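You operate a simulated robot arm through the tools that you are given. There is no shell and no other tool. Be economical: measure what you need, move in short steps, check, and stop when the job is done.

You are at the controls of a simulated robot arm. One attempt, no reset.

## Task
Put the wool pod in the white cup; shut and bolt the green box.

It is judged by the outcome, as a careful person would: the job done as asked, and still so three seconds after it is handed in. It fails if anything else is knocked over, pushed out of place, dropped, spilled or broken.

## Robot
A 7-joint arm with a two-finger parallel gripper, fixed in place. Base frame: the origin is at the foot of the arm, x ahead of it, y to its left, z up; the work surface is at about z = 0.85. Units: m, degrees, N and s.
With the tool pointing down near the work surface it reaches from about 0.1 to 0.64 m from the base axis. Its first joint turns from -66.0 to 66.0 degrees. Payload 1.57 kg.
The TCP is the grasp point between the finger pads, 0.03 m short of the fingertips. In the tool frame z runs along the fingers and y along their closing line. Largest opening 0.08 m; finger width 0.017, thickness 0.012; the body of the gripper, 0.04 by 0.082 m, starts 0.08 m behind the TCP.
Orientation is told as [roll, pitch, yaw] about the base's x, y, z axes, in that order, counted from this pose: with the fingers straight down and closing along the base's y, the tool's x points along the base's -x, its y along +y and its z along -z.

## Interface
- The arm moves only by the tool apply_moves. Its argument "steps" is a list of rows, each a list of 7 numbers: the shift along the tool's x, y, z in mm, then the turn, a rotation vector about the tool's x, y, z in degrees, then the finger opening in mm, from 0 to 80. In form: [[dx, dy, dz, ax, ay, az, jaw], ...]. A call has 1 to 10 rows; each row shifts and turns the commanded pose from where the row before left it, along the tool's axes as they then stand. Each row takes 0.2 s and may step no farther than 0.05 m and 8.6 degrees from the row before; otherwise, or with a gripper value out of range, the whole call is refused. Where a pose cannot be reached the arm comes as near as it can. A force on the tool above 40 N (or 10 N above the force at the start of the call, whichever is more), or a blocked arm, ends the call early, and 0.2 s more pass. The fingers move at their own pace (about 0.072 m/s each) and stop on an object; they squeeze with about 35 N. The grip force told is the motor's: it shows also when the fingers shut on nothing. Time passes only in rows, and 0.2 s behind the last, so rows that do not move let the fingers close. The reply holds the time, the measured pose of the TCP, the force on the tool along the base axes, the opening and the grip force, in the units named above and with some noise, with the torque about the TCP (base axes, N m) and any sound that the robot's microphone picked up.
- Cameras (640 x 400 px; columns grow to the right, rows downward): "scene" is fixed at [0.0744, 0.4478, 1.4296]; the picture's right is [-0.57, -0.82, 0.00], its down [-0.42, 0.29, -0.86] and it looks along [0.71, -0.49, -0.51] (base axes); focal length 291 px, centre (320, 200). "wrist" rides on the gripper at [0.072, -0.007, -0.122] in the tool frame; the picture's right is [0.09, 1.00, 0.00], its down [-0.84, 0.08, -0.54] and it looks along [-0.54, 0.05, 0.84] (tool axes); focal length 238 px, centre (320, 200). There is no depth. A picture from a camera that has moved, and an enlarged one, comes with that camera's place and axes in the base frame and with its lens.
- snapshot(camera): a new picture of that camera. The clock stands still meanwhile.
- inspect(camera, box): a new picture of the part [left, top, right, bottom] of that camera's present view, enlarged. The clock stands still meanwhile.
- close_job(): hands the job in; it is judged then, once.

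Go step by step. Nothing tells you positions but the pictures and the camera data: compare them with the known pose of the tool, close in by small moves and look again before you grip or let go. The budget is 120 turns and 84 pictures, counting those below and the enlarged ones. Unless the task says otherwise, let go and move clear before handing in, and close with one line.

The tools are called after "Request:" by a JSON object that holds its "fn" and its "kwargs". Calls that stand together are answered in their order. apply_moves: Moves the arm, as the interface text tells. Its arguments: {"type":"object","properties":{"steps":{"type":"array","items":{"type":"array","items":{"type":"number"}}}},"required":["steps"]} The other tools are called the same way: snapshot (camera) takes a picture; inspect (camera, box) takes an enlarged picture of a part of a camera's view; close_job () hands the job in.

At the start:

```text
time: 0.0
tcp_pos: [0.3051, 0.0872, 1.2913]
tcp_rot: [0.0, 0.0, 0.0]
force: [-0.2, 0.2, -0.6]
wrist_torque: [0.02, -0.01, -0.03]
gripper_width: 0.08
grasp_force: 0.0
```

scene: 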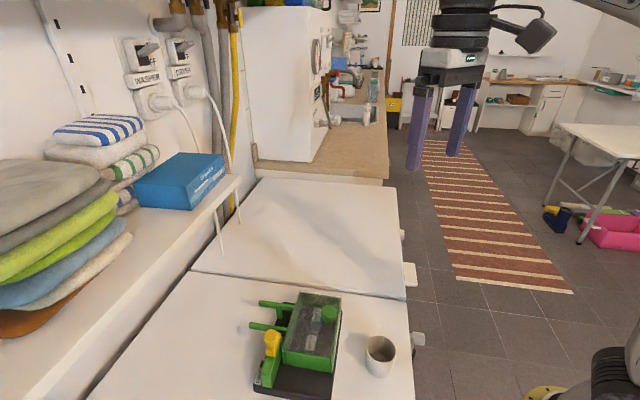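
wrist: 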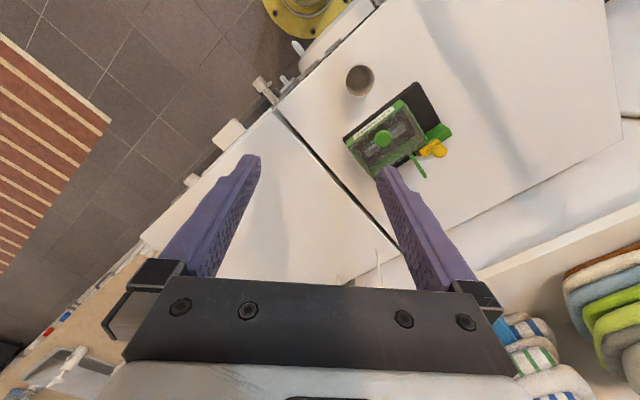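

I see a green box with a transparent lid, a yellow part and a white cup on the white surface. I'll look closer first.

Request:
{"fn": "inspect", "kwargs": {"camera": "scene", "box": [230, 270, 430, 400]}}

Request:
{"fn": "inspect", "kwargs": {"camera": "wrist", "box": [320, 50, 480, 200]}}

```text
3.08 times, centred on (330, 335) of scene
camera zoom: at [0.0744, 0.4478, 1.4296], right [-0.57, -0.82, 0.0], down [-0.42, 0.29, -0.86], along [0.71, -0.49, -0.51], focal length 895 px, centre (289, -215)
```

zoom: 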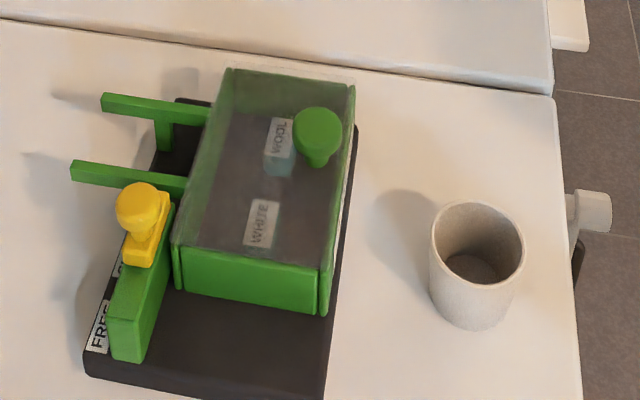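

```text
2.67 times, centred on (400, 125) of wrist
camera zoom: at [0.233, 0.0805, 1.4124], right [-0.09, 1.0, 0.0], down [0.84, 0.08, 0.54], along [0.54, 0.05, -0.84], focal length 636 px, centre (107, 400)
```

zoom: 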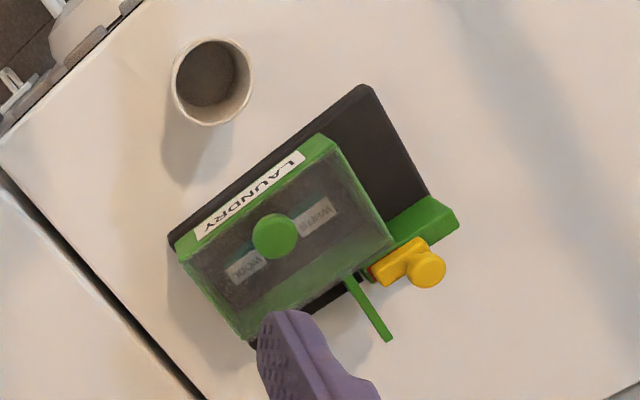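

The box has a see-through knobbed lid and two pods labelled WOOL and WHITE, with a yellow bolt standing at "FREE". I'll bring the wrist camera closer to work out how it opens.

Request:
{"fn": "apply_moves", "kwargs": {"steps": [[3, 24, 30, 0, 0, 0, 80], [3, 24, 30, 0, 0, 0, 80], [3, 24, 30, 0, 0, 0, 80], [3, 24, 30, 0, 0, 0, 80], [3, 24, 30, 0, 0, 0, 80], [3, 20, 30, 0, 0, 0, 80]]}}

Request:
{"fn": "snapshot", "kwargs": {"camera": "wrist"}}

Request:
{"fn": "inspect", "kwargs": {"camera": "scene", "box": [240, 280, 350, 400]}}

```text
time: 1.4
tcp_pos: [0.2866, 0.2292, 1.1096]
tcp_rot: [0.0, -0.1, 0.1]
force: [0.0, -1.2, -0.4]
wrist_torque: [0.0, -0.02, 0.01]
gripper_width: 0.0799
grasp_force: 0.0
```

```text
79 pictures are left
camera wrist: at [0.2136, 0.221, 1.2303], right [-0.09, 1.0, 0.0], down [0.84, 0.08, 0.54], along [0.54, 0.05, -0.84], focal length 238 px, centre (320, 200)
```

wrist: 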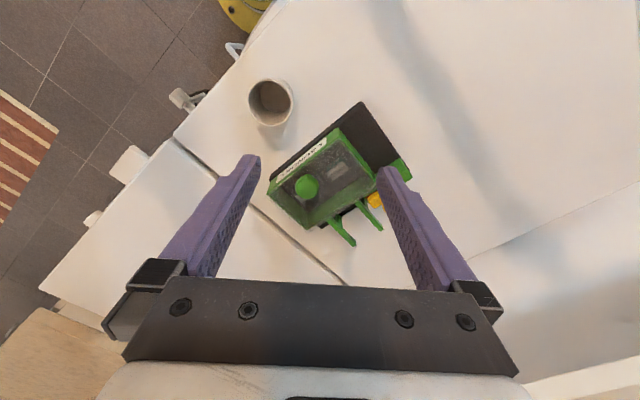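

```text
3.33 times, centred on (295, 340) of scene
camera zoom: at [0.0744, 0.4478, 1.4296], right [-0.57, -0.82, 0.0], down [-0.42, 0.29, -0.86], along [0.71, -0.49, -0.51], focal length 969 px, centre (403, -267)
```

zoom: 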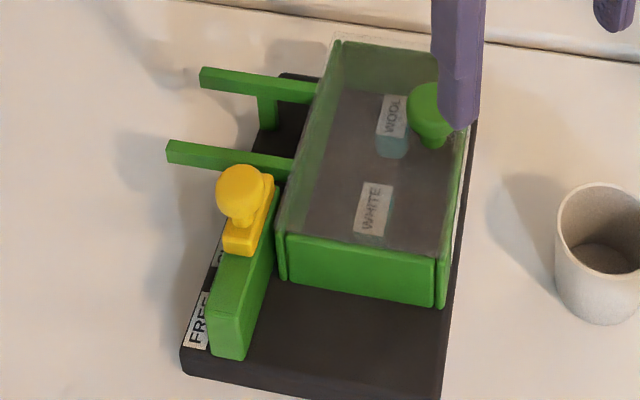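

The lid seems to slide back onto the two rails, with the yellow bolt riding a green block behind it. I'll look at the bolt from closer.

Request:
{"fn": "apply_moves", "kwargs": {"steps": [[0, 25, 10, 0, 0, 0, 80], [0, 25, 10, 0, 0, 0, 80], [0, 25, 10, 0, 0, 0, 80], [0, 25, 15, 0, 0, 0, 80]]}}

Request:
{"fn": "inspect", "kwargs": {"camera": "wrist", "box": [200, 70, 400, 260]}}

Request:
{"fn": "inspect", "kwargs": {"camera": "scene", "box": [240, 290, 350, 400]}}

```text
time: 2.4
tcp_pos: [0.2867, 0.3279, 1.0657]
tcp_rot: [0.1, 0.0, -0.1]
force: [0.7, 0.0, -0.5]
wrist_torque: [-0.01, 0.04, -0.01]
gripper_width: 0.0801
grasp_force: 0.1
```

```text
2.11 times, centred on (300, 165) of wrist
camera zoom: at [0.2145, 0.3207, 1.1868], right [-0.09, 1.0, 0.0], down [0.84, 0.08, 0.54], along [0.54, 0.05, -0.84], focal length 502 px, centre (362, 274)
```

zoom: 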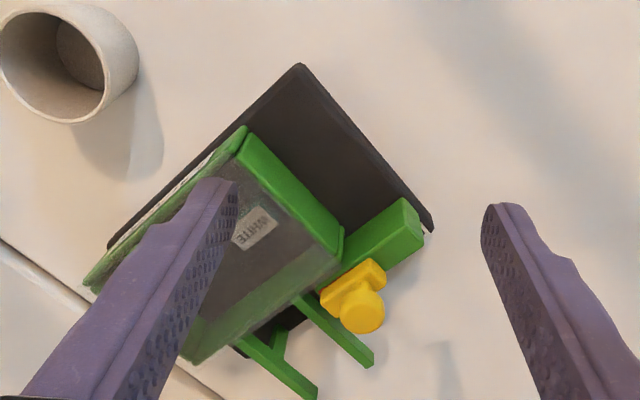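

```text
3.64 times, centred on (295, 345) of scene
camera zoom: at [0.0744, 0.4478, 1.4296], right [-0.57, -0.82, 0.0], down [-0.42, 0.29, -0.86], along [0.71, -0.49, -0.51], focal length 1058 px, centre (411, -327)
```

zoom: 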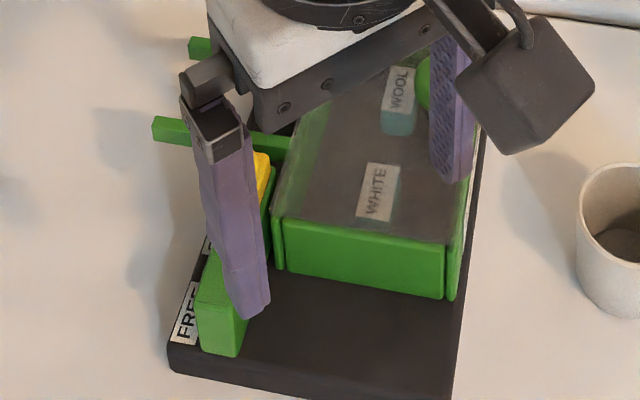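

The bolt knob is near (0.386, 0.336, 0.96), and the box is turned about 45°. The lid looks bolted, because the bolt sits behind its back edge and "FREE" is at the near end. I'll turn the gripper 45° and hover over the bolt knob.

Request:
{"fn": "apply_moves", "kwargs": {"steps": [[0, 0, 0, 0, 0, -7.5, 80], [0, 0, 0, 0, 0, -7.5, 80], [0, 0, 0, 0, 0, -7.5, 80], [0, 0, 0, 0, 0, -7.5, 80], [0, 0, 0, 0, 0, -7.5, 80], [0, 0, 0, 0, 0, -7.5, 80], [-25, -21, 0, 0, 0, 0, 80], [-25, -21, 0, 0, 0, 0, 80], [-26, -22, 0, 0, 0, 0, 80]]}}

Request:
{"fn": "snapshot", "kwargs": {"camera": "wrist"}}

Request:
{"fn": "inspect", "kwargs": {"camera": "scene", "box": [230, 260, 390, 400]}}

```text
time: 4.4
tcp_pos: [0.3857, 0.3378, 1.0678]
tcp_rot: [0.0, 0.0, 45.0]
force: [0.0, -0.2, -0.2]
wrist_torque: [0.01, -0.01, -0.02]
gripper_width: 0.0799
grasp_force: 0.0
```

```text
75 pictures are left
camera wrist: at [0.339, 0.2807, 1.189], right [-0.77, 0.64, 0.0], down [0.54, 0.65, 0.54], along [0.35, 0.42, -0.84], focal length 238 px, centre (320, 200)
```

wrist: 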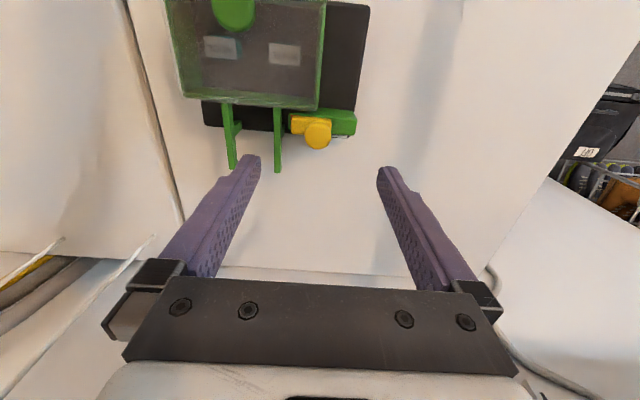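

```text
2.86 times, centred on (310, 330) of scene
camera zoom: at [0.0744, 0.4478, 1.4296], right [-0.57, -0.82, 0.0], down [-0.42, 0.29, -0.86], along [0.71, -0.49, -0.51], focal length 831 px, centre (349, -171)
```

zoom: 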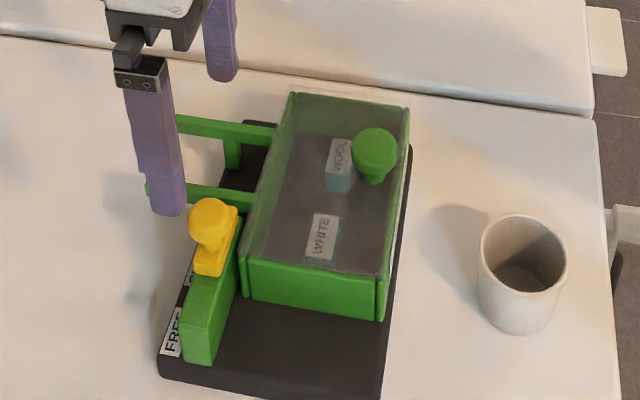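

Request:
{"fn": "inspect", "kwargs": {"camera": "wrist", "box": [200, 0, 380, 180]}}

```text
2.22 times, centred on (290, 90) of wrist
camera zoom: at [0.339, 0.2807, 1.189], right [-0.77, 0.64, 0.0], down [0.54, 0.65, 0.54], along [0.35, 0.42, -0.84], focal length 530 px, centre (387, 444)
```

zoom: 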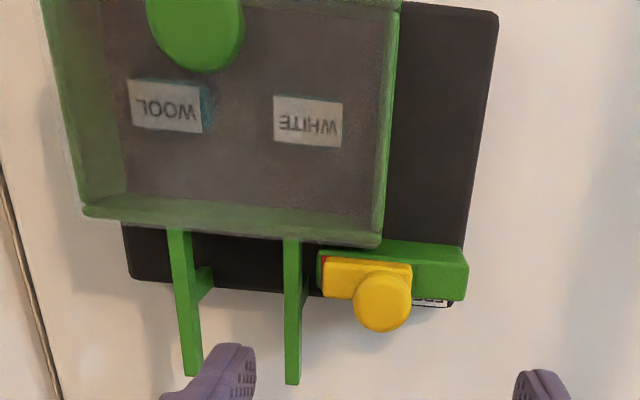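

Request:
{"fn": "apply_moves", "kwargs": {"steps": [[3, -2, 20, 0, 0, 0, 60], [0, 0, 20, 0, 0, 0, 60], [0, 0, 20, 0, 0, 0, 60], [0, 0, 18, 0, 0, 0, 60]]}}

Request:
{"fn": "inspect", "kwargs": {"camera": "scene", "box": [230, 280, 340, 390]}}

Request:
{"fn": "snapshot", "kwargs": {"camera": "wrist"}}

```text
time: 5.4
tcp_pos: [0.3845, 0.3324, 0.9865]
tcp_rot: [0.0, 0.0, 45.1]
force: [-0.4, 0.8, 0.5]
wrist_torque: [0.01, -0.03, 0.0]
gripper_width: 0.06
grasp_force: 0.1
```

```text
3.64 times, centred on (285, 335) of scene
camera zoom: at [0.0744, 0.4478, 1.4296], right [-0.57, -0.82, 0.0], down [-0.42, 0.29, -0.86], along [0.71, -0.49, -0.51], focal length 1058 px, centre (447, -291)
```

zoom: 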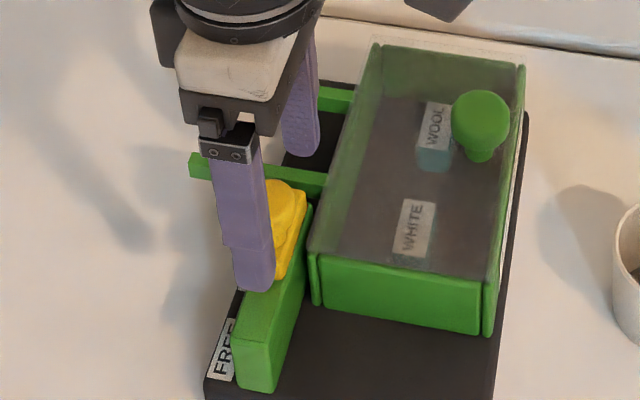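

```text
71 pictures are left
camera wrist: at [0.3377, 0.2766, 1.1082], right [-0.77, 0.64, 0.0], down [0.54, 0.65, 0.54], along [0.35, 0.42, -0.84], focal length 238 px, centre (320, 200)
```

wrist: 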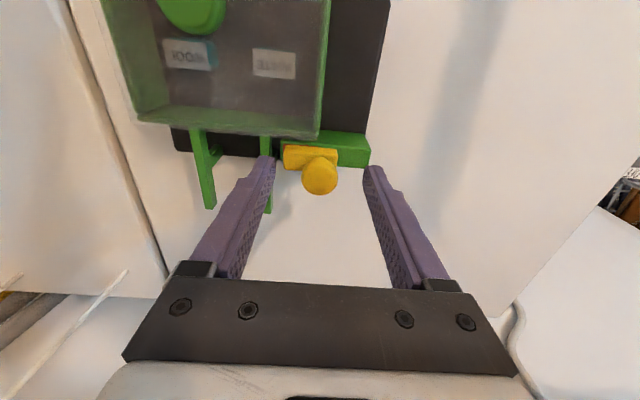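

The knob sits centred between the fingers and a little below the TCP. I'll go down 14 mm and grip.

Request:
{"fn": "apply_moves", "kwargs": {"steps": [[0, 0, 7, 0, 0, 0, 60], [0, 0, 7, 0, 0, 0, 60], [0, 0, 0, 0, 0, 0, 15], [0, 0, 0, 0, 0, 0, 15], [0, 0, 0, 0, 0, 0, 15]]}}

Request:
{"fn": "inspect", "kwargs": {"camera": "wrist", "box": [220, 80, 420, 220]}}

```text
time: 6.6
tcp_pos: [0.3841, 0.333, 0.9742]
tcp_rot: [0.0, 0.0, 45.1]
force: [-3.3, 4.2, 0.6]
wrist_torque: [0.13, 0.03, 0.05]
gripper_width: 0.0246
grasp_force: 34.9
```

```text
2.86 times, centred on (320, 150) of wrist
camera zoom: at [0.3387, 0.277, 1.095], right [-0.77, 0.64, 0.0], down [0.54, 0.65, 0.54], along [0.35, 0.42, -0.84], focal length 681 px, centre (320, 343)
```

zoom: 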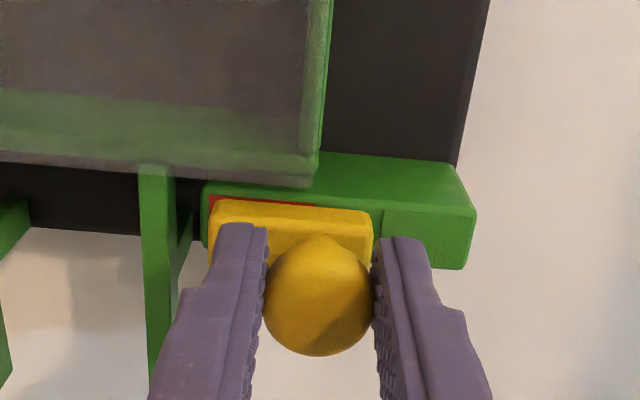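

The knob is gripped. Next I'll slide it toward FREE in small steps.

Request:
{"fn": "apply_moves", "kwargs": {"steps": [[0, 4, 0, 0, 0, 0, 15], [0, 4, 0, 0, 0, 0, 15], [0, 4, 0, 0, 0, 0, 15]]}}

Request:
{"fn": "inspect", "kwargs": {"camera": "wrist", "box": [220, 80, 420, 220]}}

```text
time: 7.4
tcp_pos: [0.377, 0.3419, 0.9739]
tcp_rot: [0.0, 0.0, 45.0]
force: [0.7, -0.4, 0.6]
wrist_torque: [0.04, -0.09, -0.02]
gripper_width: 0.0248
grasp_force: 35.1
```

```text
2.86 times, centred on (320, 150) of wrist
camera zoom: at [0.3311, 0.2845, 1.095], right [-0.77, 0.64, 0.0], down [0.54, 0.65, 0.54], along [0.35, 0.42, -0.84], focal length 681 px, centre (320, 343)
```

zoom: 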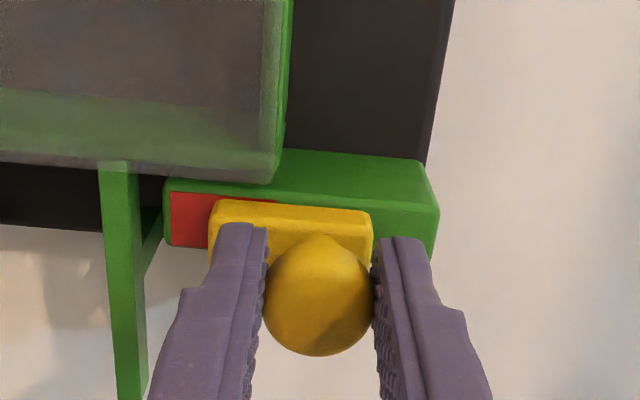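

It slides freely. I'll carry on until it stops.

Request:
{"fn": "apply_moves", "kwargs": {"steps": [[0, 3, 0, 0, 0, 0, 15], [0, 3, 0, 0, 0, 0, 15], [0, 3, 0, 0, 0, 0, 15], [0, 3, 0, 0, 0, 0, 15]]}}

Request:
{"fn": "inspect", "kwargs": {"camera": "wrist", "box": [220, 80, 420, 220]}}

```text
time: 8.4
tcp_pos: [0.3691, 0.3498, 0.9743]
tcp_rot: [-0.1, 0.1, 44.9]
force: [0.3, 0.9, 1.2]
wrist_torque: [0.03, -0.05, -0.02]
gripper_width: 0.0246
grasp_force: 34.7
```

```text
2.86 times, centred on (320, 150) of wrist
camera zoom: at [0.3224, 0.2932, 1.095], right [-0.77, 0.64, 0.0], down [0.54, 0.65, 0.54], along [0.35, 0.42, -0.84], focal length 681 px, centre (320, 343)
```

zoom: 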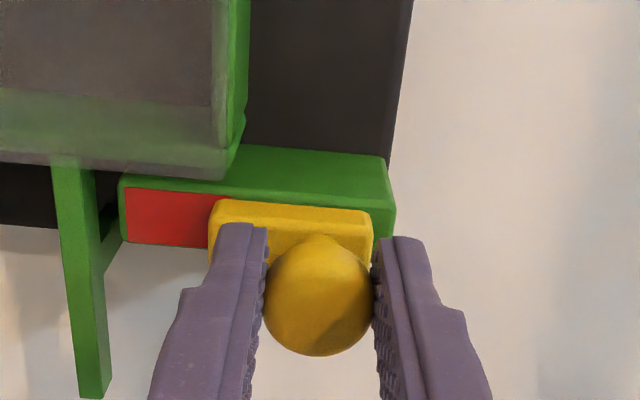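

Request:
{"fn": "apply_moves", "kwargs": {"steps": [[0, 3, 0, 0, 0, 0, 15], [0, 3, 0, 0, 0, 0, 15], [0, 3, 0, 0, 0, 0, 15]]}}

Request:
{"fn": "inspect", "kwargs": {"camera": "wrist", "box": [220, 80, 420, 220]}}

Request:
{"fn": "inspect", "kwargs": {"camera": "scene", "box": [230, 280, 340, 390]}}

```text
time: 9.2
tcp_pos: [0.3624, 0.3551, 0.9744]
tcp_rot: [-0.1, 0.0, 45.0]
force: [5.3, -0.7, 0.3]
wrist_torque: [0.13, -0.17, 0.01]
gripper_width: 0.0243
grasp_force: 35.2
```

```text
2.86 times, centred on (320, 150) of wrist
camera zoom: at [0.3166, 0.2991, 1.095], right [-0.77, 0.64, 0.0], down [0.54, 0.65, 0.54], along [0.35, 0.42, -0.84], focal length 681 px, centre (320, 343)
```

zoom: 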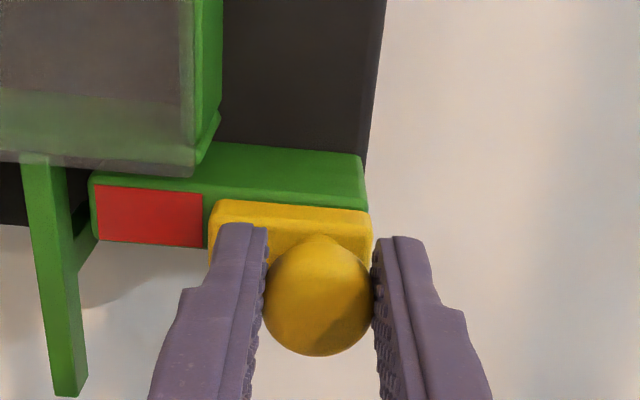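

```text
3.64 times, centred on (285, 335) of scene
camera zoom: at [0.0746, 0.4478, 1.4296], right [-0.57, -0.82, 0.0], down [-0.42, 0.29, -0.86], along [0.71, -0.49, -0.51], focal length 1058 px, centre (447, -291)
```

zoom: 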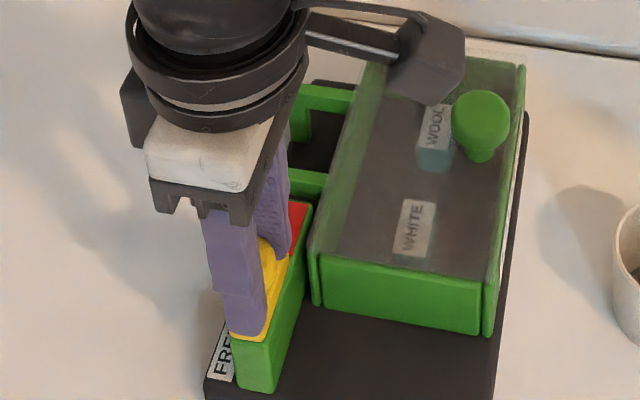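

The bolt has reached its stop at FREE after 31 mm. I'll release it, rise and go above the lid knob.

Request:
{"fn": "apply_moves", "kwargs": {"steps": [[0, -0.5, 0, 0, 0, 0, 50], [0, 0, 0, 0, 0, 0, 60], [0, 0, 30, 0, 0, 0, 60]]}}

```text
time: 10.0
tcp_pos: [0.3621, 0.3554, 0.9483]
tcp_rot: [-0.1, -0.1, 44.9]
force: [-4.0, -6.7, 15.7]
wrist_torque: [-0.59, -0.22, -0.23]
gripper_width: 0.0616
grasp_force: 0.7
```

That last row went down instead of up, since tool z points down. I'm raising it now.

Request:
{"fn": "apply_moves", "kwargs": {"steps": [[0, 0, -30, 0, 0, 0, 60], [0, 0, -40, 0, 0, 0, 60], [0, 0, -40, 0, 0, 0, 60]]}}

Request:
{"fn": "snapshot", "kwargs": {"camera": "wrist"}}

Request:
{"fn": "inspect", "kwargs": {"camera": "scene", "box": [230, 260, 390, 400]}}

```text
time: 10.8
tcp_pos: [0.3609, 0.3562, 1.0551]
tcp_rot: [0.0, 0.0, 45.0]
force: [-0.5, 0.0, 0.5]
wrist_torque: [0.03, 0.02, -0.03]
gripper_width: 0.0603
grasp_force: 0.1
```

```text
65 pictures are left
camera wrist: at [0.3152, 0.3009, 1.1755], right [-0.77, 0.64, 0.0], down [0.54, 0.65, 0.54], along [0.35, 0.42, -0.84], focal length 238 px, centre (320, 200)
```

wrist: 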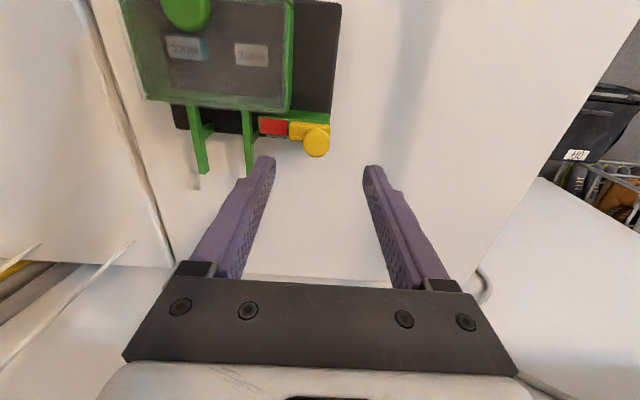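

```text
2.86 times, centred on (310, 330) of scene
camera zoom: at [0.0744, 0.4478, 1.4296], right [-0.57, -0.82, 0.0], down [-0.42, 0.29, -0.86], along [0.71, -0.49, -0.51], focal length 831 px, centre (349, -171)
```

zoom: 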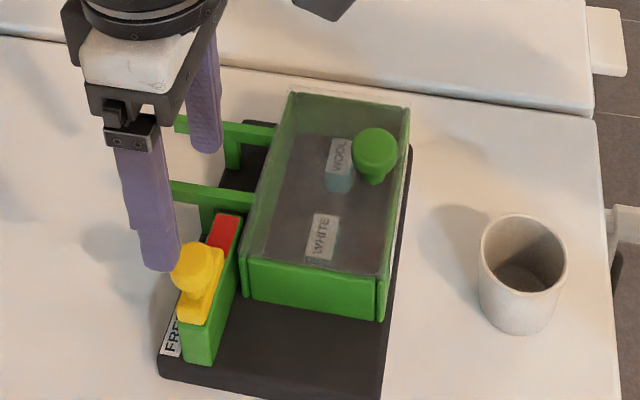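

The box didn't shift and the bolt is at FREE. Now I'm moving over to the lid knob.

Request:
{"fn": "apply_moves", "kwargs": {"steps": [[22, -27, 0, 0, 0, 0, 70], [22, -27, 0, 0, 0, 0, 70], [22, -27, 0, 0, 0, 0, 70], [21, -26, 0, 0, 0, 0, 70], [0, 0, 20, 0, 0, 0, 70]]}}

Request:
{"fn": "snapshot", "kwargs": {"camera": "wrist"}}

Request:
{"fn": "inspect", "kwargs": {"camera": "scene", "box": [230, 260, 390, 400]}}

```text
time: 12.0
tcp_pos: [0.3768, 0.2182, 1.0333]
tcp_rot: [0.1, 0.0, 45.1]
force: [0.1, 0.2, 0.7]
wrist_torque: [-0.02, 0.01, -0.01]
gripper_width: 0.07
grasp_force: 0.0
```

```text
63 pictures are left
camera wrist: at [0.3311, 0.1614, 1.1545], right [-0.77, 0.64, 0.0], down [0.54, 0.65, 0.54], along [0.35, 0.42, -0.84], focal length 238 px, centre (320, 200)
```

wrist: 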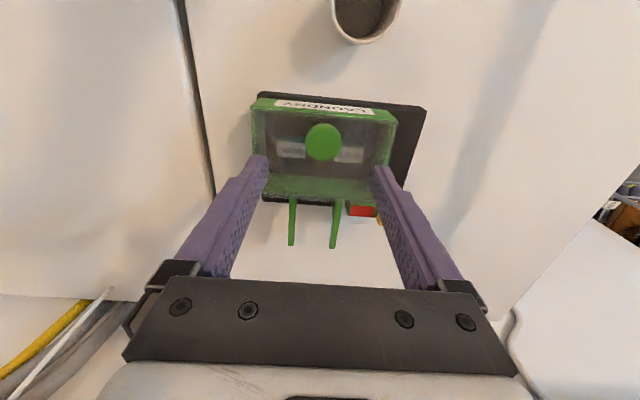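

```text
2.86 times, centred on (310, 330) of scene
camera zoom: at [0.0744, 0.4478, 1.4296], right [-0.57, -0.82, 0.0], down [-0.42, 0.29, -0.86], along [0.71, -0.49, -0.51], focal length 831 px, centre (349, -171)
```

zoom: 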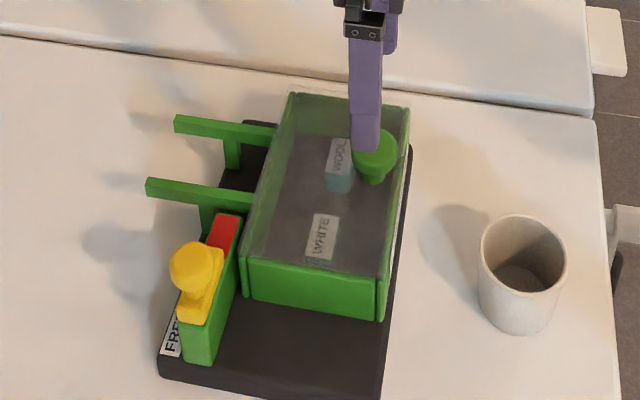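

Request:
{"fn": "apply_moves", "kwargs": {"steps": [[0, 1, 20, 0, 0, 0, 65], [0, 0, 20, 0, 0, 0, 65], [0, 0, 15, 0, 0, 0, 65], [0, 0, 8, 0, 0, 0, 65]]}}

Request:
{"fn": "inspect", "kwargs": {"camera": "wrist", "box": [220, 80, 420, 220]}}

Request:
{"fn": "inspect", "kwargs": {"camera": "scene", "box": [290, 270, 370, 350]}}

```text
time: 13.0
tcp_pos: [0.3777, 0.2191, 0.97]
tcp_rot: [0.0, -0.1, 45.0]
force: [-0.1, -0.1, -0.1]
wrist_torque: [-0.05, 0.0, -0.02]
gripper_width: 0.0652
grasp_force: 0.1
```

```text
2.86 times, centred on (320, 150) of wrist
camera zoom: at [0.3308, 0.1632, 1.0905], right [-0.77, 0.64, 0.0], down [0.54, 0.65, 0.54], along [0.35, 0.42, -0.84], focal length 681 px, centre (320, 343)
```

zoom: 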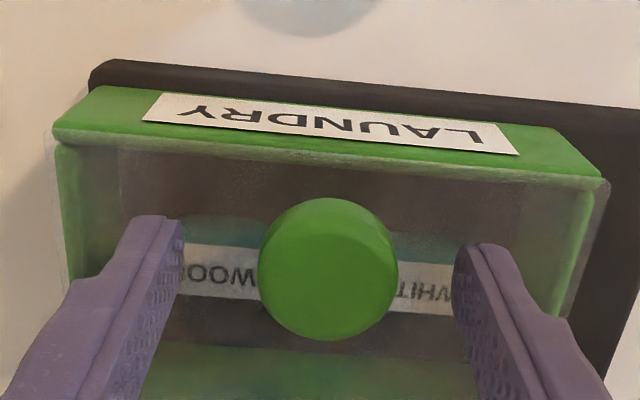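

```text
5.00 times, centred on (330, 310) of scene
camera zoom: at [0.0744, 0.4478, 1.4296], right [-0.57, -0.82, 0.0], down [-0.42, 0.29, -0.86], along [0.71, -0.49, -0.51], focal length 1454 px, centre (270, -350)
```

zoom: 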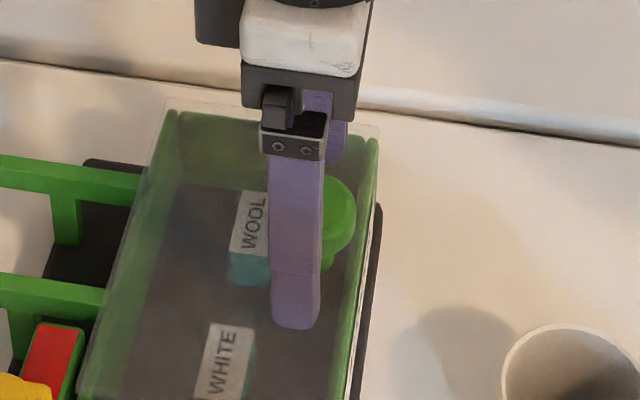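

Request:
{"fn": "apply_moves", "kwargs": {"steps": [[0, 0, 6, 0, 0, 0, 60], [0, 0, 0, 0, 0, 0, 25], [0, 0, 0, 0, 0, 0, 25], [0, 0, 0, 0, 0, 0, 25]]}}

Request:
{"fn": "inspect", "kwargs": {"camera": "wrist", "box": [220, 80, 420, 220]}}

```text
time: 14.0
tcp_pos: [0.3762, 0.221, 0.9645]
tcp_rot: [0.1, 0.0, 45.0]
force: [-6.3, 9.0, 0.5]
wrist_torque: [0.24, -0.02, -0.03]
gripper_width: 0.0309
grasp_force: 35.0
```

```text
2.86 times, centred on (320, 150) of wrist
camera zoom: at [0.3298, 0.164, 1.0852], right [-0.77, 0.64, 0.0], down [0.54, 0.65, 0.54], along [0.35, 0.42, -0.84], focal length 681 px, centre (320, 343)
```

zoom: 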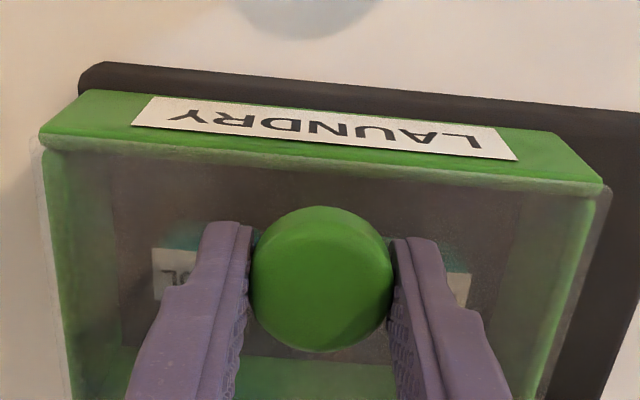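

The lid knob is gripped, with about 11 N of side load. I'll relieve that and gently slide the lid back toward the rails.

Request:
{"fn": "apply_moves", "kwargs": {"steps": [[0, 1.5, 0, 0, 0, 0, 25], [-3, 0, 0, 0, 0, 0, 25], [-4, 0, 0, 0, 0, 0, 25]]}}

Request:
{"fn": "inspect", "kwargs": {"camera": "wrist", "box": [220, 80, 420, 220]}}

```text
time: 14.8
tcp_pos: [0.3795, 0.2234, 0.9648]
tcp_rot: [-0.1, 0.1, 44.9]
force: [-0.7, 0.7, 0.2]
wrist_torque: [0.28, -0.28, -0.06]
gripper_width: 0.031
grasp_force: 34.9
```

```text
2.86 times, centred on (320, 150) of wrist
camera zoom: at [0.3337, 0.1683, 1.0854], right [-0.77, 0.64, 0.0], down [0.54, 0.65, 0.54], along [0.34, 0.41, -0.84], focal length 681 px, centre (320, 343)
```

zoom: 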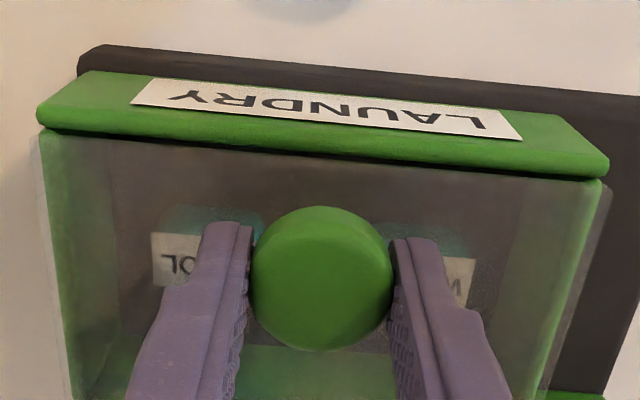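

Request:
{"fn": "apply_moves", "kwargs": {"steps": [[-5, 0, 0, 0, 0, 0, 25], [-6, 0, 0, 0, 0, 0, 25], [-6, 0, 0, 0, 0, 0, 25], [-6, 0, 0, 0, 0, 0, 25], [-6, 0, 0, 0, 0, 0, 25], [-6, 0, 0, 0, 0, 0, 25]]}}

Request:
{"fn": "snapshot", "kwargs": {"camera": "wrist"}}

Request:
{"fn": "inspect", "kwargs": {"camera": "scene", "box": [230, 260, 390, 400]}}

```text
time: 16.2
tcp_pos: [0.4056, 0.2506, 0.9641]
tcp_rot: [-0.1, 0.1, 45.0]
force: [2.8, -3.3, 0.1]
wrist_torque: [0.33, -0.41, 0.03]
gripper_width: 0.0312
grasp_force: 34.4
```

```text
57 pictures are left
camera wrist: at [0.3592, 0.1937, 1.0854], right [-0.77, 0.64, 0.0], down [0.54, 0.65, 0.54], along [0.35, 0.42, -0.84], focal length 238 px, centre (320, 200)
```

wrist: 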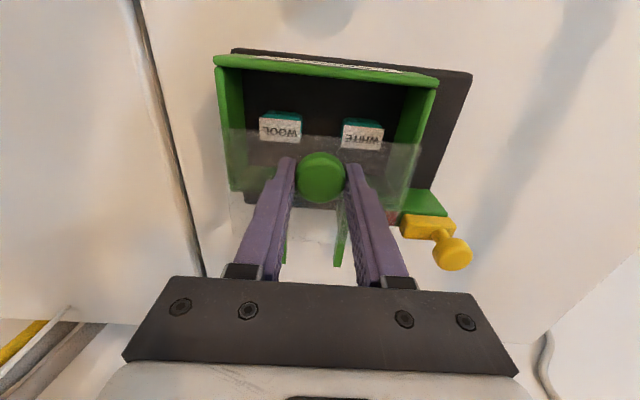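

```text
2.86 times, centred on (310, 330) of scene
camera zoom: at [0.0747, 0.4479, 1.4296], right [-0.57, -0.82, 0.0], down [-0.42, 0.29, -0.86], along [0.71, -0.49, -0.51], focal length 831 px, centre (349, -171)
```

zoom: 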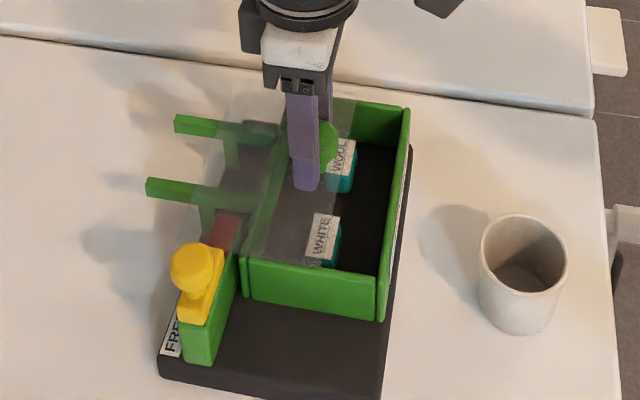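

The lid is sliding back and the pods are coming into view. I'll keep going.

Request:
{"fn": "apply_moves", "kwargs": {"steps": [[-5, -0.5, 0, 0, 0, 0, 25], [-5, 0, 0, 0, 0, 0, 25], [-5, 0, 0, 0, 0, 0, 25], [-5, 0, 0, 0, 0, 0, 25]]}}

Request:
{"fn": "snapshot", "kwargs": {"camera": "wrist"}}

Request:
{"fn": "inspect", "kwargs": {"camera": "scene", "box": [230, 260, 390, 400]}}

```text
time: 17.2
tcp_pos: [0.4192, 0.263, 0.9643]
tcp_rot: [0.1, 0.2, 45.0]
force: [0.4, -0.4, 0.3]
wrist_torque: [-0.07, 0.15, -0.02]
gripper_width: 0.031
grasp_force: 35.2
```

```text
55 pictures are left
camera wrist: at [0.3729, 0.2073, 1.0856], right [-0.77, 0.64, 0.0], down [0.54, 0.65, 0.54], along [0.34, 0.42, -0.84], focal length 238 px, centre (320, 200)
```

wrist: 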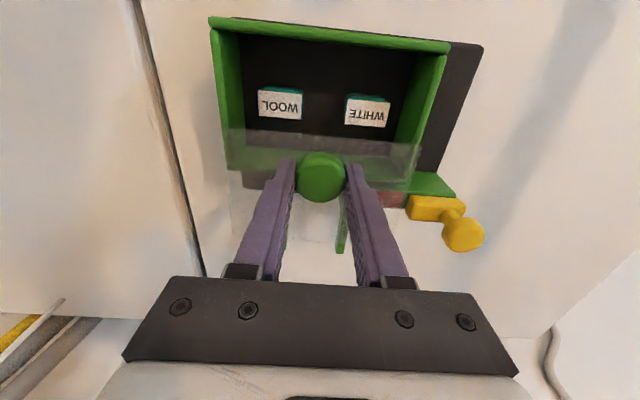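

```text
2.86 times, centred on (310, 330) of scene
camera zoom: at [0.0747, 0.448, 1.4296], right [-0.57, -0.82, 0.0], down [-0.42, 0.29, -0.86], along [0.71, -0.49, -0.51], focal length 831 px, centre (349, -171)
```

zoom: 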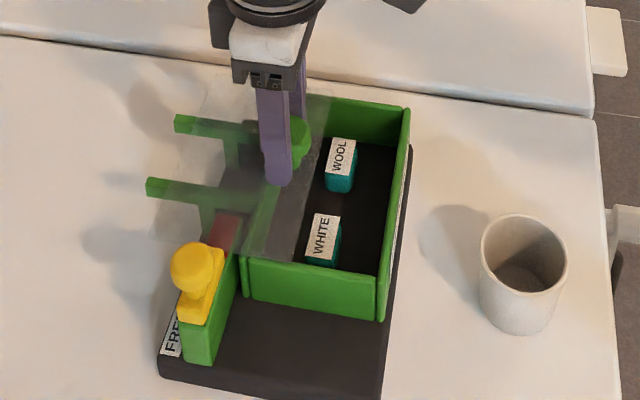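

Request:
{"fn": "apply_moves", "kwargs": {"steps": [[-4, 0, 0, 0, 0, 0, 25], [-4, 0, 0, 0, 0, 0, 25], [-4, 0, 0, 0, 0, 0, 25]]}}

Request:
{"fn": "snapshot", "kwargs": {"camera": "wrist"}}

Request:
{"fn": "inspect", "kwargs": {"camera": "scene", "box": [250, 280, 350, 380]}}

```text
time: 18.0
tcp_pos: [0.4271, 0.2729, 0.9646]
tcp_rot: [0.0, 0.3, 45.0]
force: [3.6, -3.9, -0.4]
wrist_torque: [0.13, -0.2, 0.0]
gripper_width: 0.031
grasp_force: 34.9
```

```text
53 pictures are left
camera wrist: at [0.3815, 0.2162, 1.0857], right [-0.77, 0.64, 0.0], down [0.54, 0.65, 0.54], along [0.35, 0.41, -0.84], focal length 238 px, centre (320, 200)
```

wrist: 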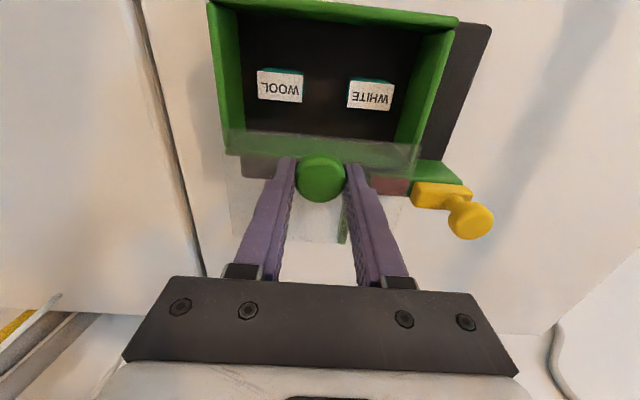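

```text
4.00 times, centred on (300, 330) of scene
camera zoom: at [0.0748, 0.4479, 1.4296], right [-0.57, -0.82, 0.0], down [-0.42, 0.29, -0.86], along [0.71, -0.49, -0.51], focal length 1163 px, centre (400, -320)
```

zoom: 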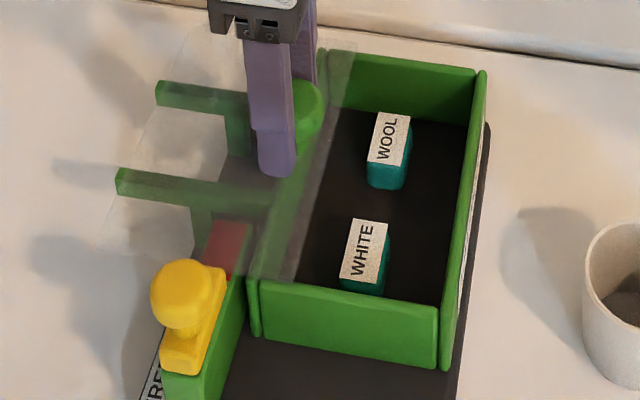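

The lid is open enough and resting on the rails. I'll measure the WOOL pod's clearances before letting go of the knob.

Request:
{"fn": "inspect", "kwargs": {"camera": "wrist", "box": [200, 0, 420, 140]}}

Request:
{"fn": "inspect", "kwargs": {"camera": "scene", "box": [310, 280, 380, 370]}}

```text
2.86 times, centred on (310, 70) of wrist
camera zoom: at [0.3815, 0.2162, 1.0857], right [-0.77, 0.64, 0.0], down [0.54, 0.65, 0.54], along [0.35, 0.41, -0.84], focal length 681 px, centre (349, 571)
```

zoom: 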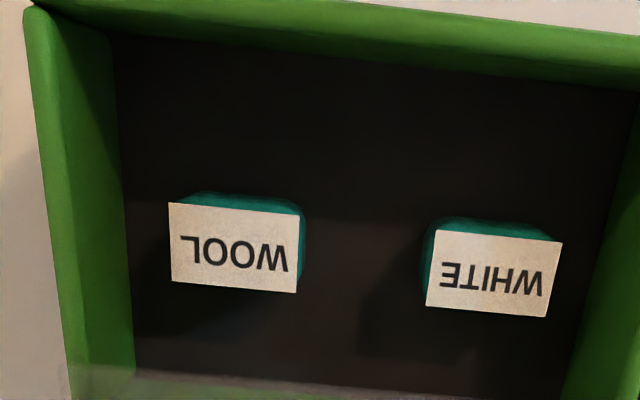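

```text
4.44 times, centred on (345, 325) of scene
camera zoom: at [0.0748, 0.4479, 1.4296], right [-0.57, -0.82, 0.0], down [-0.42, 0.29, -0.86], along [0.71, -0.49, -0.51], focal length 1292 px, centre (209, -356)
```

zoom: 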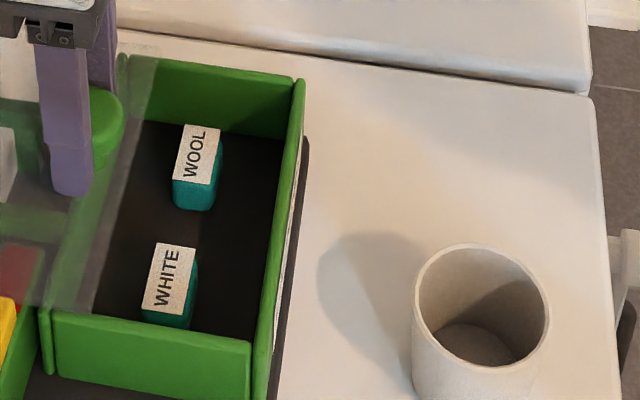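

The WOOL pod is about 35 mm along u at roughly (0.423, 0.216), with its top near z 0.89, and I can grip it along u. I'll let go of the lid knob, rise, and line up over the pod.

Request:
{"fn": "apply_moves", "kwargs": {"steps": [[0, -0.7, 0, 0, 0, 0, 31], [0, 0, 0, 0, 0, 0, 45], [0, 0, 0, 0, 0, 0, 55], [0, 0, -25, 0, 0, 0, 55], [0, 0, -35, 0, 0, 0, 55]]}}

Request:
{"fn": "snapshot", "kwargs": {"camera": "wrist"}}

Request:
{"fn": "snapshot", "kwargs": {"camera": "scene"}}

```text
time: 19.2
tcp_pos: [0.429, 0.27, 1.026]
tcp_rot: [0.1, -0.1, 45.1]
force: [0.1, 1.0, 0.9]
wrist_torque: [0.0, 0.01, -0.01]
gripper_width: 0.0551
grasp_force: 0.0
```

```text
49 pictures are left
camera wrist: at [0.3827, 0.2144, 1.1471], right [-0.77, 0.64, 0.0], down [0.54, 0.65, 0.54], along [0.35, 0.42, -0.84], focal length 238 px, centre (320, 200)
```

wrist: 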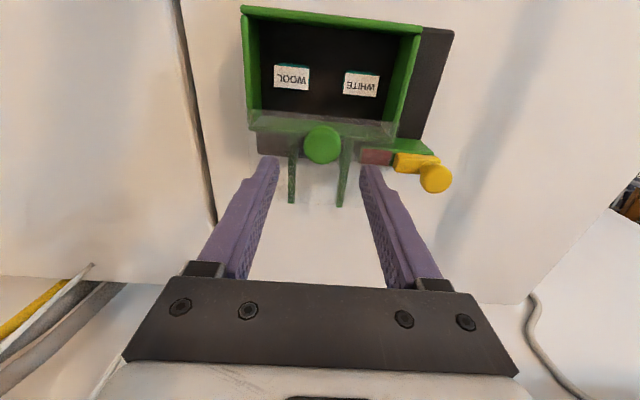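

```text
48 pictures are left
```

scene: 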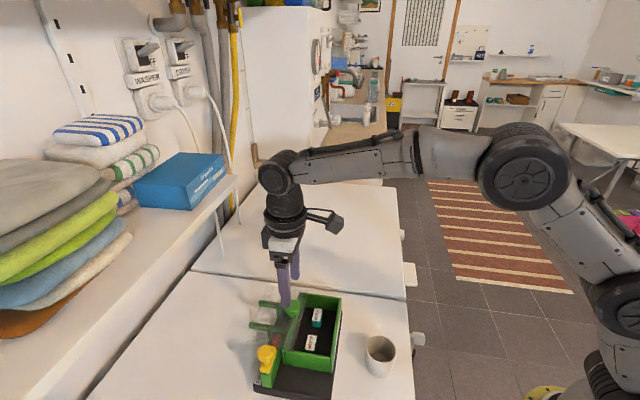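

Request:
{"fn": "apply_moves", "kwargs": {"steps": [[22, -17, 0, 0, 0, 0, 55], [21, -16, 0, 0, 0, 0, 55], [0, 0, 30, 0, 0, 0, 55]]}}

Request:
{"fn": "snapshot", "kwargs": {"camera": "wrist"}}

Request:
{"fn": "inspect", "kwargs": {"camera": "scene", "box": [270, 260, 370, 380]}}

```text
time: 20.0
tcp_pos: [0.4222, 0.2179, 0.9953]
tcp_rot: [-0.1, 0.0, 45.0]
force: [0.3, 0.3, -0.8]
wrist_torque: [0.0, 0.0, -0.01]
gripper_width: 0.0549
grasp_force: 0.0
```

```text
47 pictures are left
camera wrist: at [0.375, 0.1612, 1.117], right [-0.77, 0.64, 0.0], down [0.54, 0.65, 0.54], along [0.35, 0.42, -0.84], focal length 238 px, centre (320, 200)
```

wrist: 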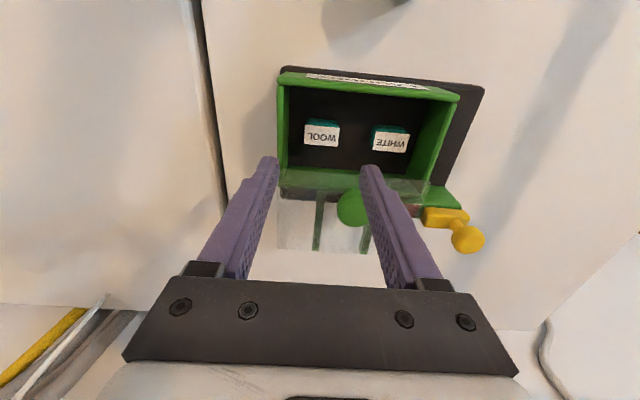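

```text
3.33 times, centred on (320, 320) of scene
camera zoom: at [0.0744, 0.4478, 1.4296], right [-0.57, -0.82, 0.0], down [-0.42, 0.29, -0.86], along [0.71, -0.49, -0.51], focal length 969 px, centre (320, -200)
```

zoom: 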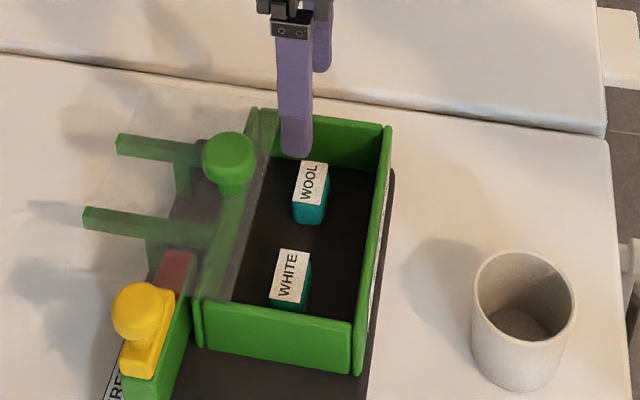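

Request:
{"fn": "apply_moves", "kwargs": {"steps": [[4, 1, 0, 0, 0, 0, 41], [0, 0, 20, 0, 0, 0, 41], [0, 0, 20, 0, 0, 0, 41]]}}

Request:
{"fn": "inspect", "kwargs": {"camera": "wrist", "box": [240, 60, 440, 220]}}

Request:
{"fn": "inspect", "kwargs": {"camera": "scene", "box": [290, 270, 360, 360]}}

```text
time: 20.8
tcp_pos: [0.419, 0.2144, 0.9544]
tcp_rot: [0.0, -0.1, 45.0]
force: [-0.1, 0.6, -1.1]
wrist_torque: [-0.02, 0.02, -0.01]
gripper_width: 0.041
grasp_force: 0.0
```

```text
2.50 times, centred on (340, 140) of wrist
camera zoom: at [0.3719, 0.1587, 1.075], right [-0.77, 0.64, 0.0], down [0.54, 0.65, 0.54], along [0.35, 0.42, -0.84], focal length 596 px, centre (270, 350)
```

zoom: 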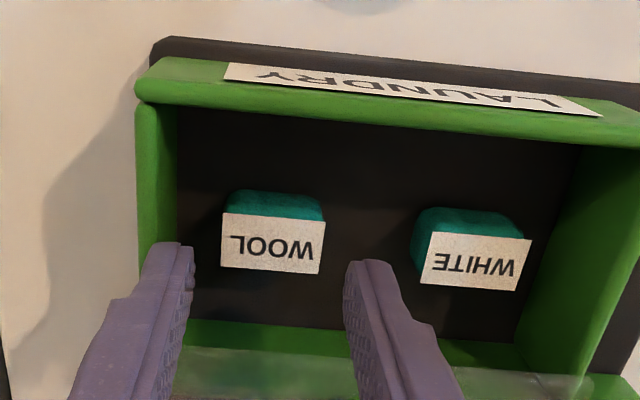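

```text
4.44 times, centred on (325, 315) of scene
camera zoom: at [0.0744, 0.4478, 1.4296], right [-0.57, -0.82, 0.0], down [-0.42, 0.29, -0.86], along [0.71, -0.49, -0.51], focal length 1292 px, centre (298, -311)
```

zoom: 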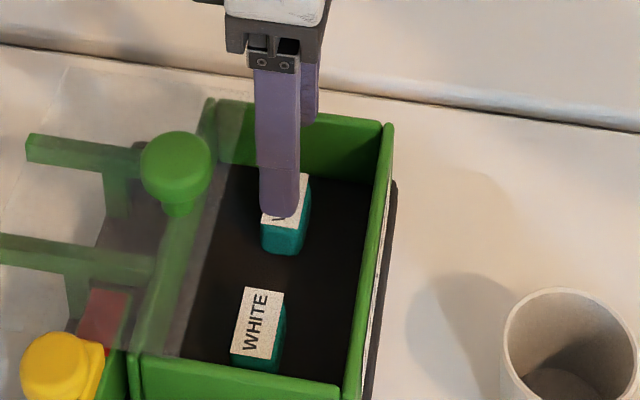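

The left wall is close, so I'll narrow the opening, shift slightly to the right, and lower until the tips are just above the pod top.

Request:
{"fn": "apply_moves", "kwargs": {"steps": [[-1, 2, 0, 0, 0, 0, 39], [0, 0, 8, 0, 0, 0, 39], [0, 0, 6, 0, 0, 0, 39]]}}

Request:
{"fn": "inspect", "kwargs": {"camera": "wrist", "box": [260, 90, 400, 190]}}

Request:
{"fn": "inspect", "kwargs": {"camera": "scene", "box": [300, 280, 350, 340]}}

```text
time: 21.6
tcp_pos: [0.418, 0.2175, 0.9405]
tcp_rot: [0.0, 0.0, 45.0]
force: [0.3, 0.1, 0.0]
wrist_torque: [0.01, 0.0, 0.01]
gripper_width: 0.039
grasp_force: 0.1
```

```text
4.00 times, centred on (330, 140) of wrist
camera zoom: at [0.3707, 0.1619, 1.0618], right [-0.77, 0.64, 0.0], down [0.54, 0.65, 0.54], along [0.35, 0.42, -0.84], focal length 953 px, centre (280, 440)
```

zoom: 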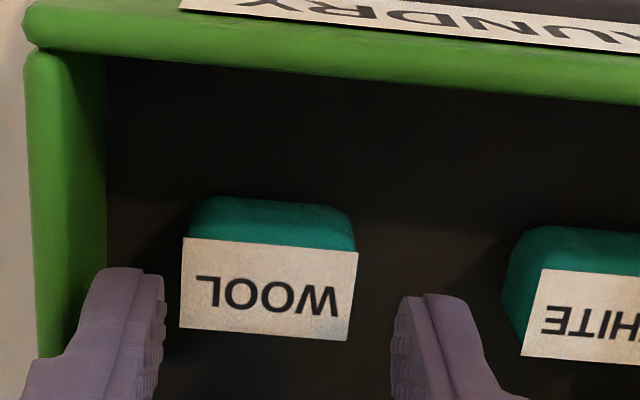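

```text
6.67 times, centred on (325, 310) of scene
camera zoom: at [0.0744, 0.4478, 1.4296], right [-0.57, -0.82, 0.0], down [-0.42, 0.29, -0.86], along [0.71, -0.49, -0.51], focal length 1939 px, centre (287, -533)
```

zoom: 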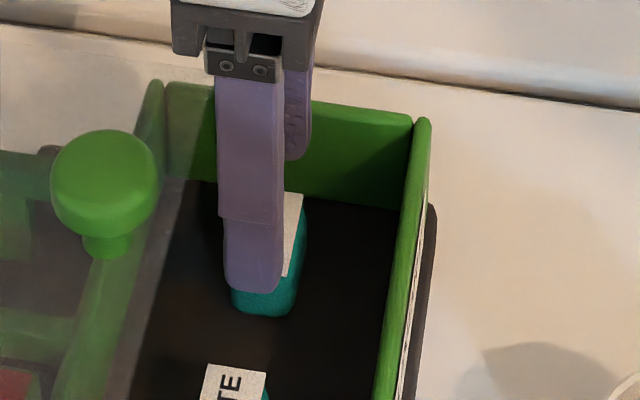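

Both fingers clear the wall and the pod, so I'll descend.

Request:
{"fn": "apply_moves", "kwargs": {"steps": [[0, -0.5, 7, 0, 0, 0, 39], [0, 0, 7, 0, 0, 0, 39], [0, 0, 7, 0, 0, 0, 39], [0, 0, 6, 0, 0, 0, 39], [0, 0, 6, 0, 0, 0, 39]]}}

Request:
{"fn": "inspect", "kwargs": {"camera": "wrist", "box": [260, 90, 400, 220]}}

```text
time: 22.8
tcp_pos: [0.4156, 0.2168, 0.9076]
tcp_rot: [0.0, -0.1, 45.1]
force: [-0.8, 0.0, 0.0]
wrist_torque: [0.02, -0.02, -0.03]
gripper_width: 0.0388
grasp_force: 0.0
```

```text
3.08 times, centred on (330, 155) of wrist
camera zoom: at [0.3702, 0.1613, 1.0284], right [-0.77, 0.64, 0.0], down [0.54, 0.65, 0.54], along [0.35, 0.42, -0.84], focal length 733 px, centre (289, 338)
```

zoom: 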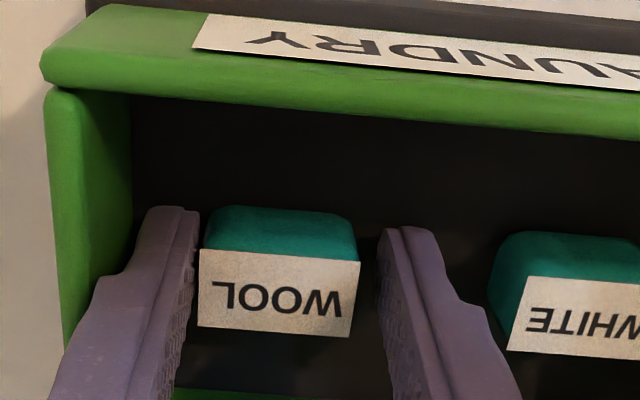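

Request:
{"fn": "apply_moves", "kwargs": {"steps": [[0, 0, 0, 0, 0, 0, 25], [0, 0, 0, 0, 0, 0, 25], [0, 0, 0, 0, 0, 0, 25], [0, 0, -5, 0, 0, 0, 25]]}}

Request:
{"fn": "inspect", "kwargs": {"camera": "wrist", "box": [260, 90, 400, 220]}}

```text
time: 23.8
tcp_pos: [0.4176, 0.2174, 0.9135]
tcp_rot: [0.0, 0.0, 45.0]
force: [0.6, -0.2, -0.7]
wrist_torque: [-0.02, 0.02, 0.01]
gripper_width: 0.0329
grasp_force: 34.5
```

```text
3.08 times, centred on (330, 155) of wrist
camera zoom: at [0.37, 0.1613, 1.0341], right [-0.77, 0.64, 0.0], down [0.54, 0.65, 0.54], along [0.35, 0.42, -0.84], focal length 733 px, centre (289, 338)
```

zoom: 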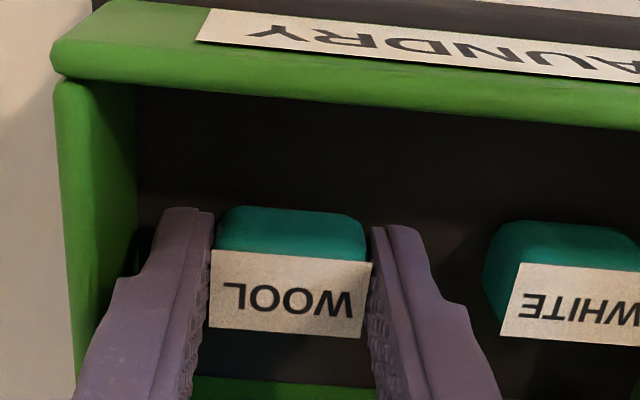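

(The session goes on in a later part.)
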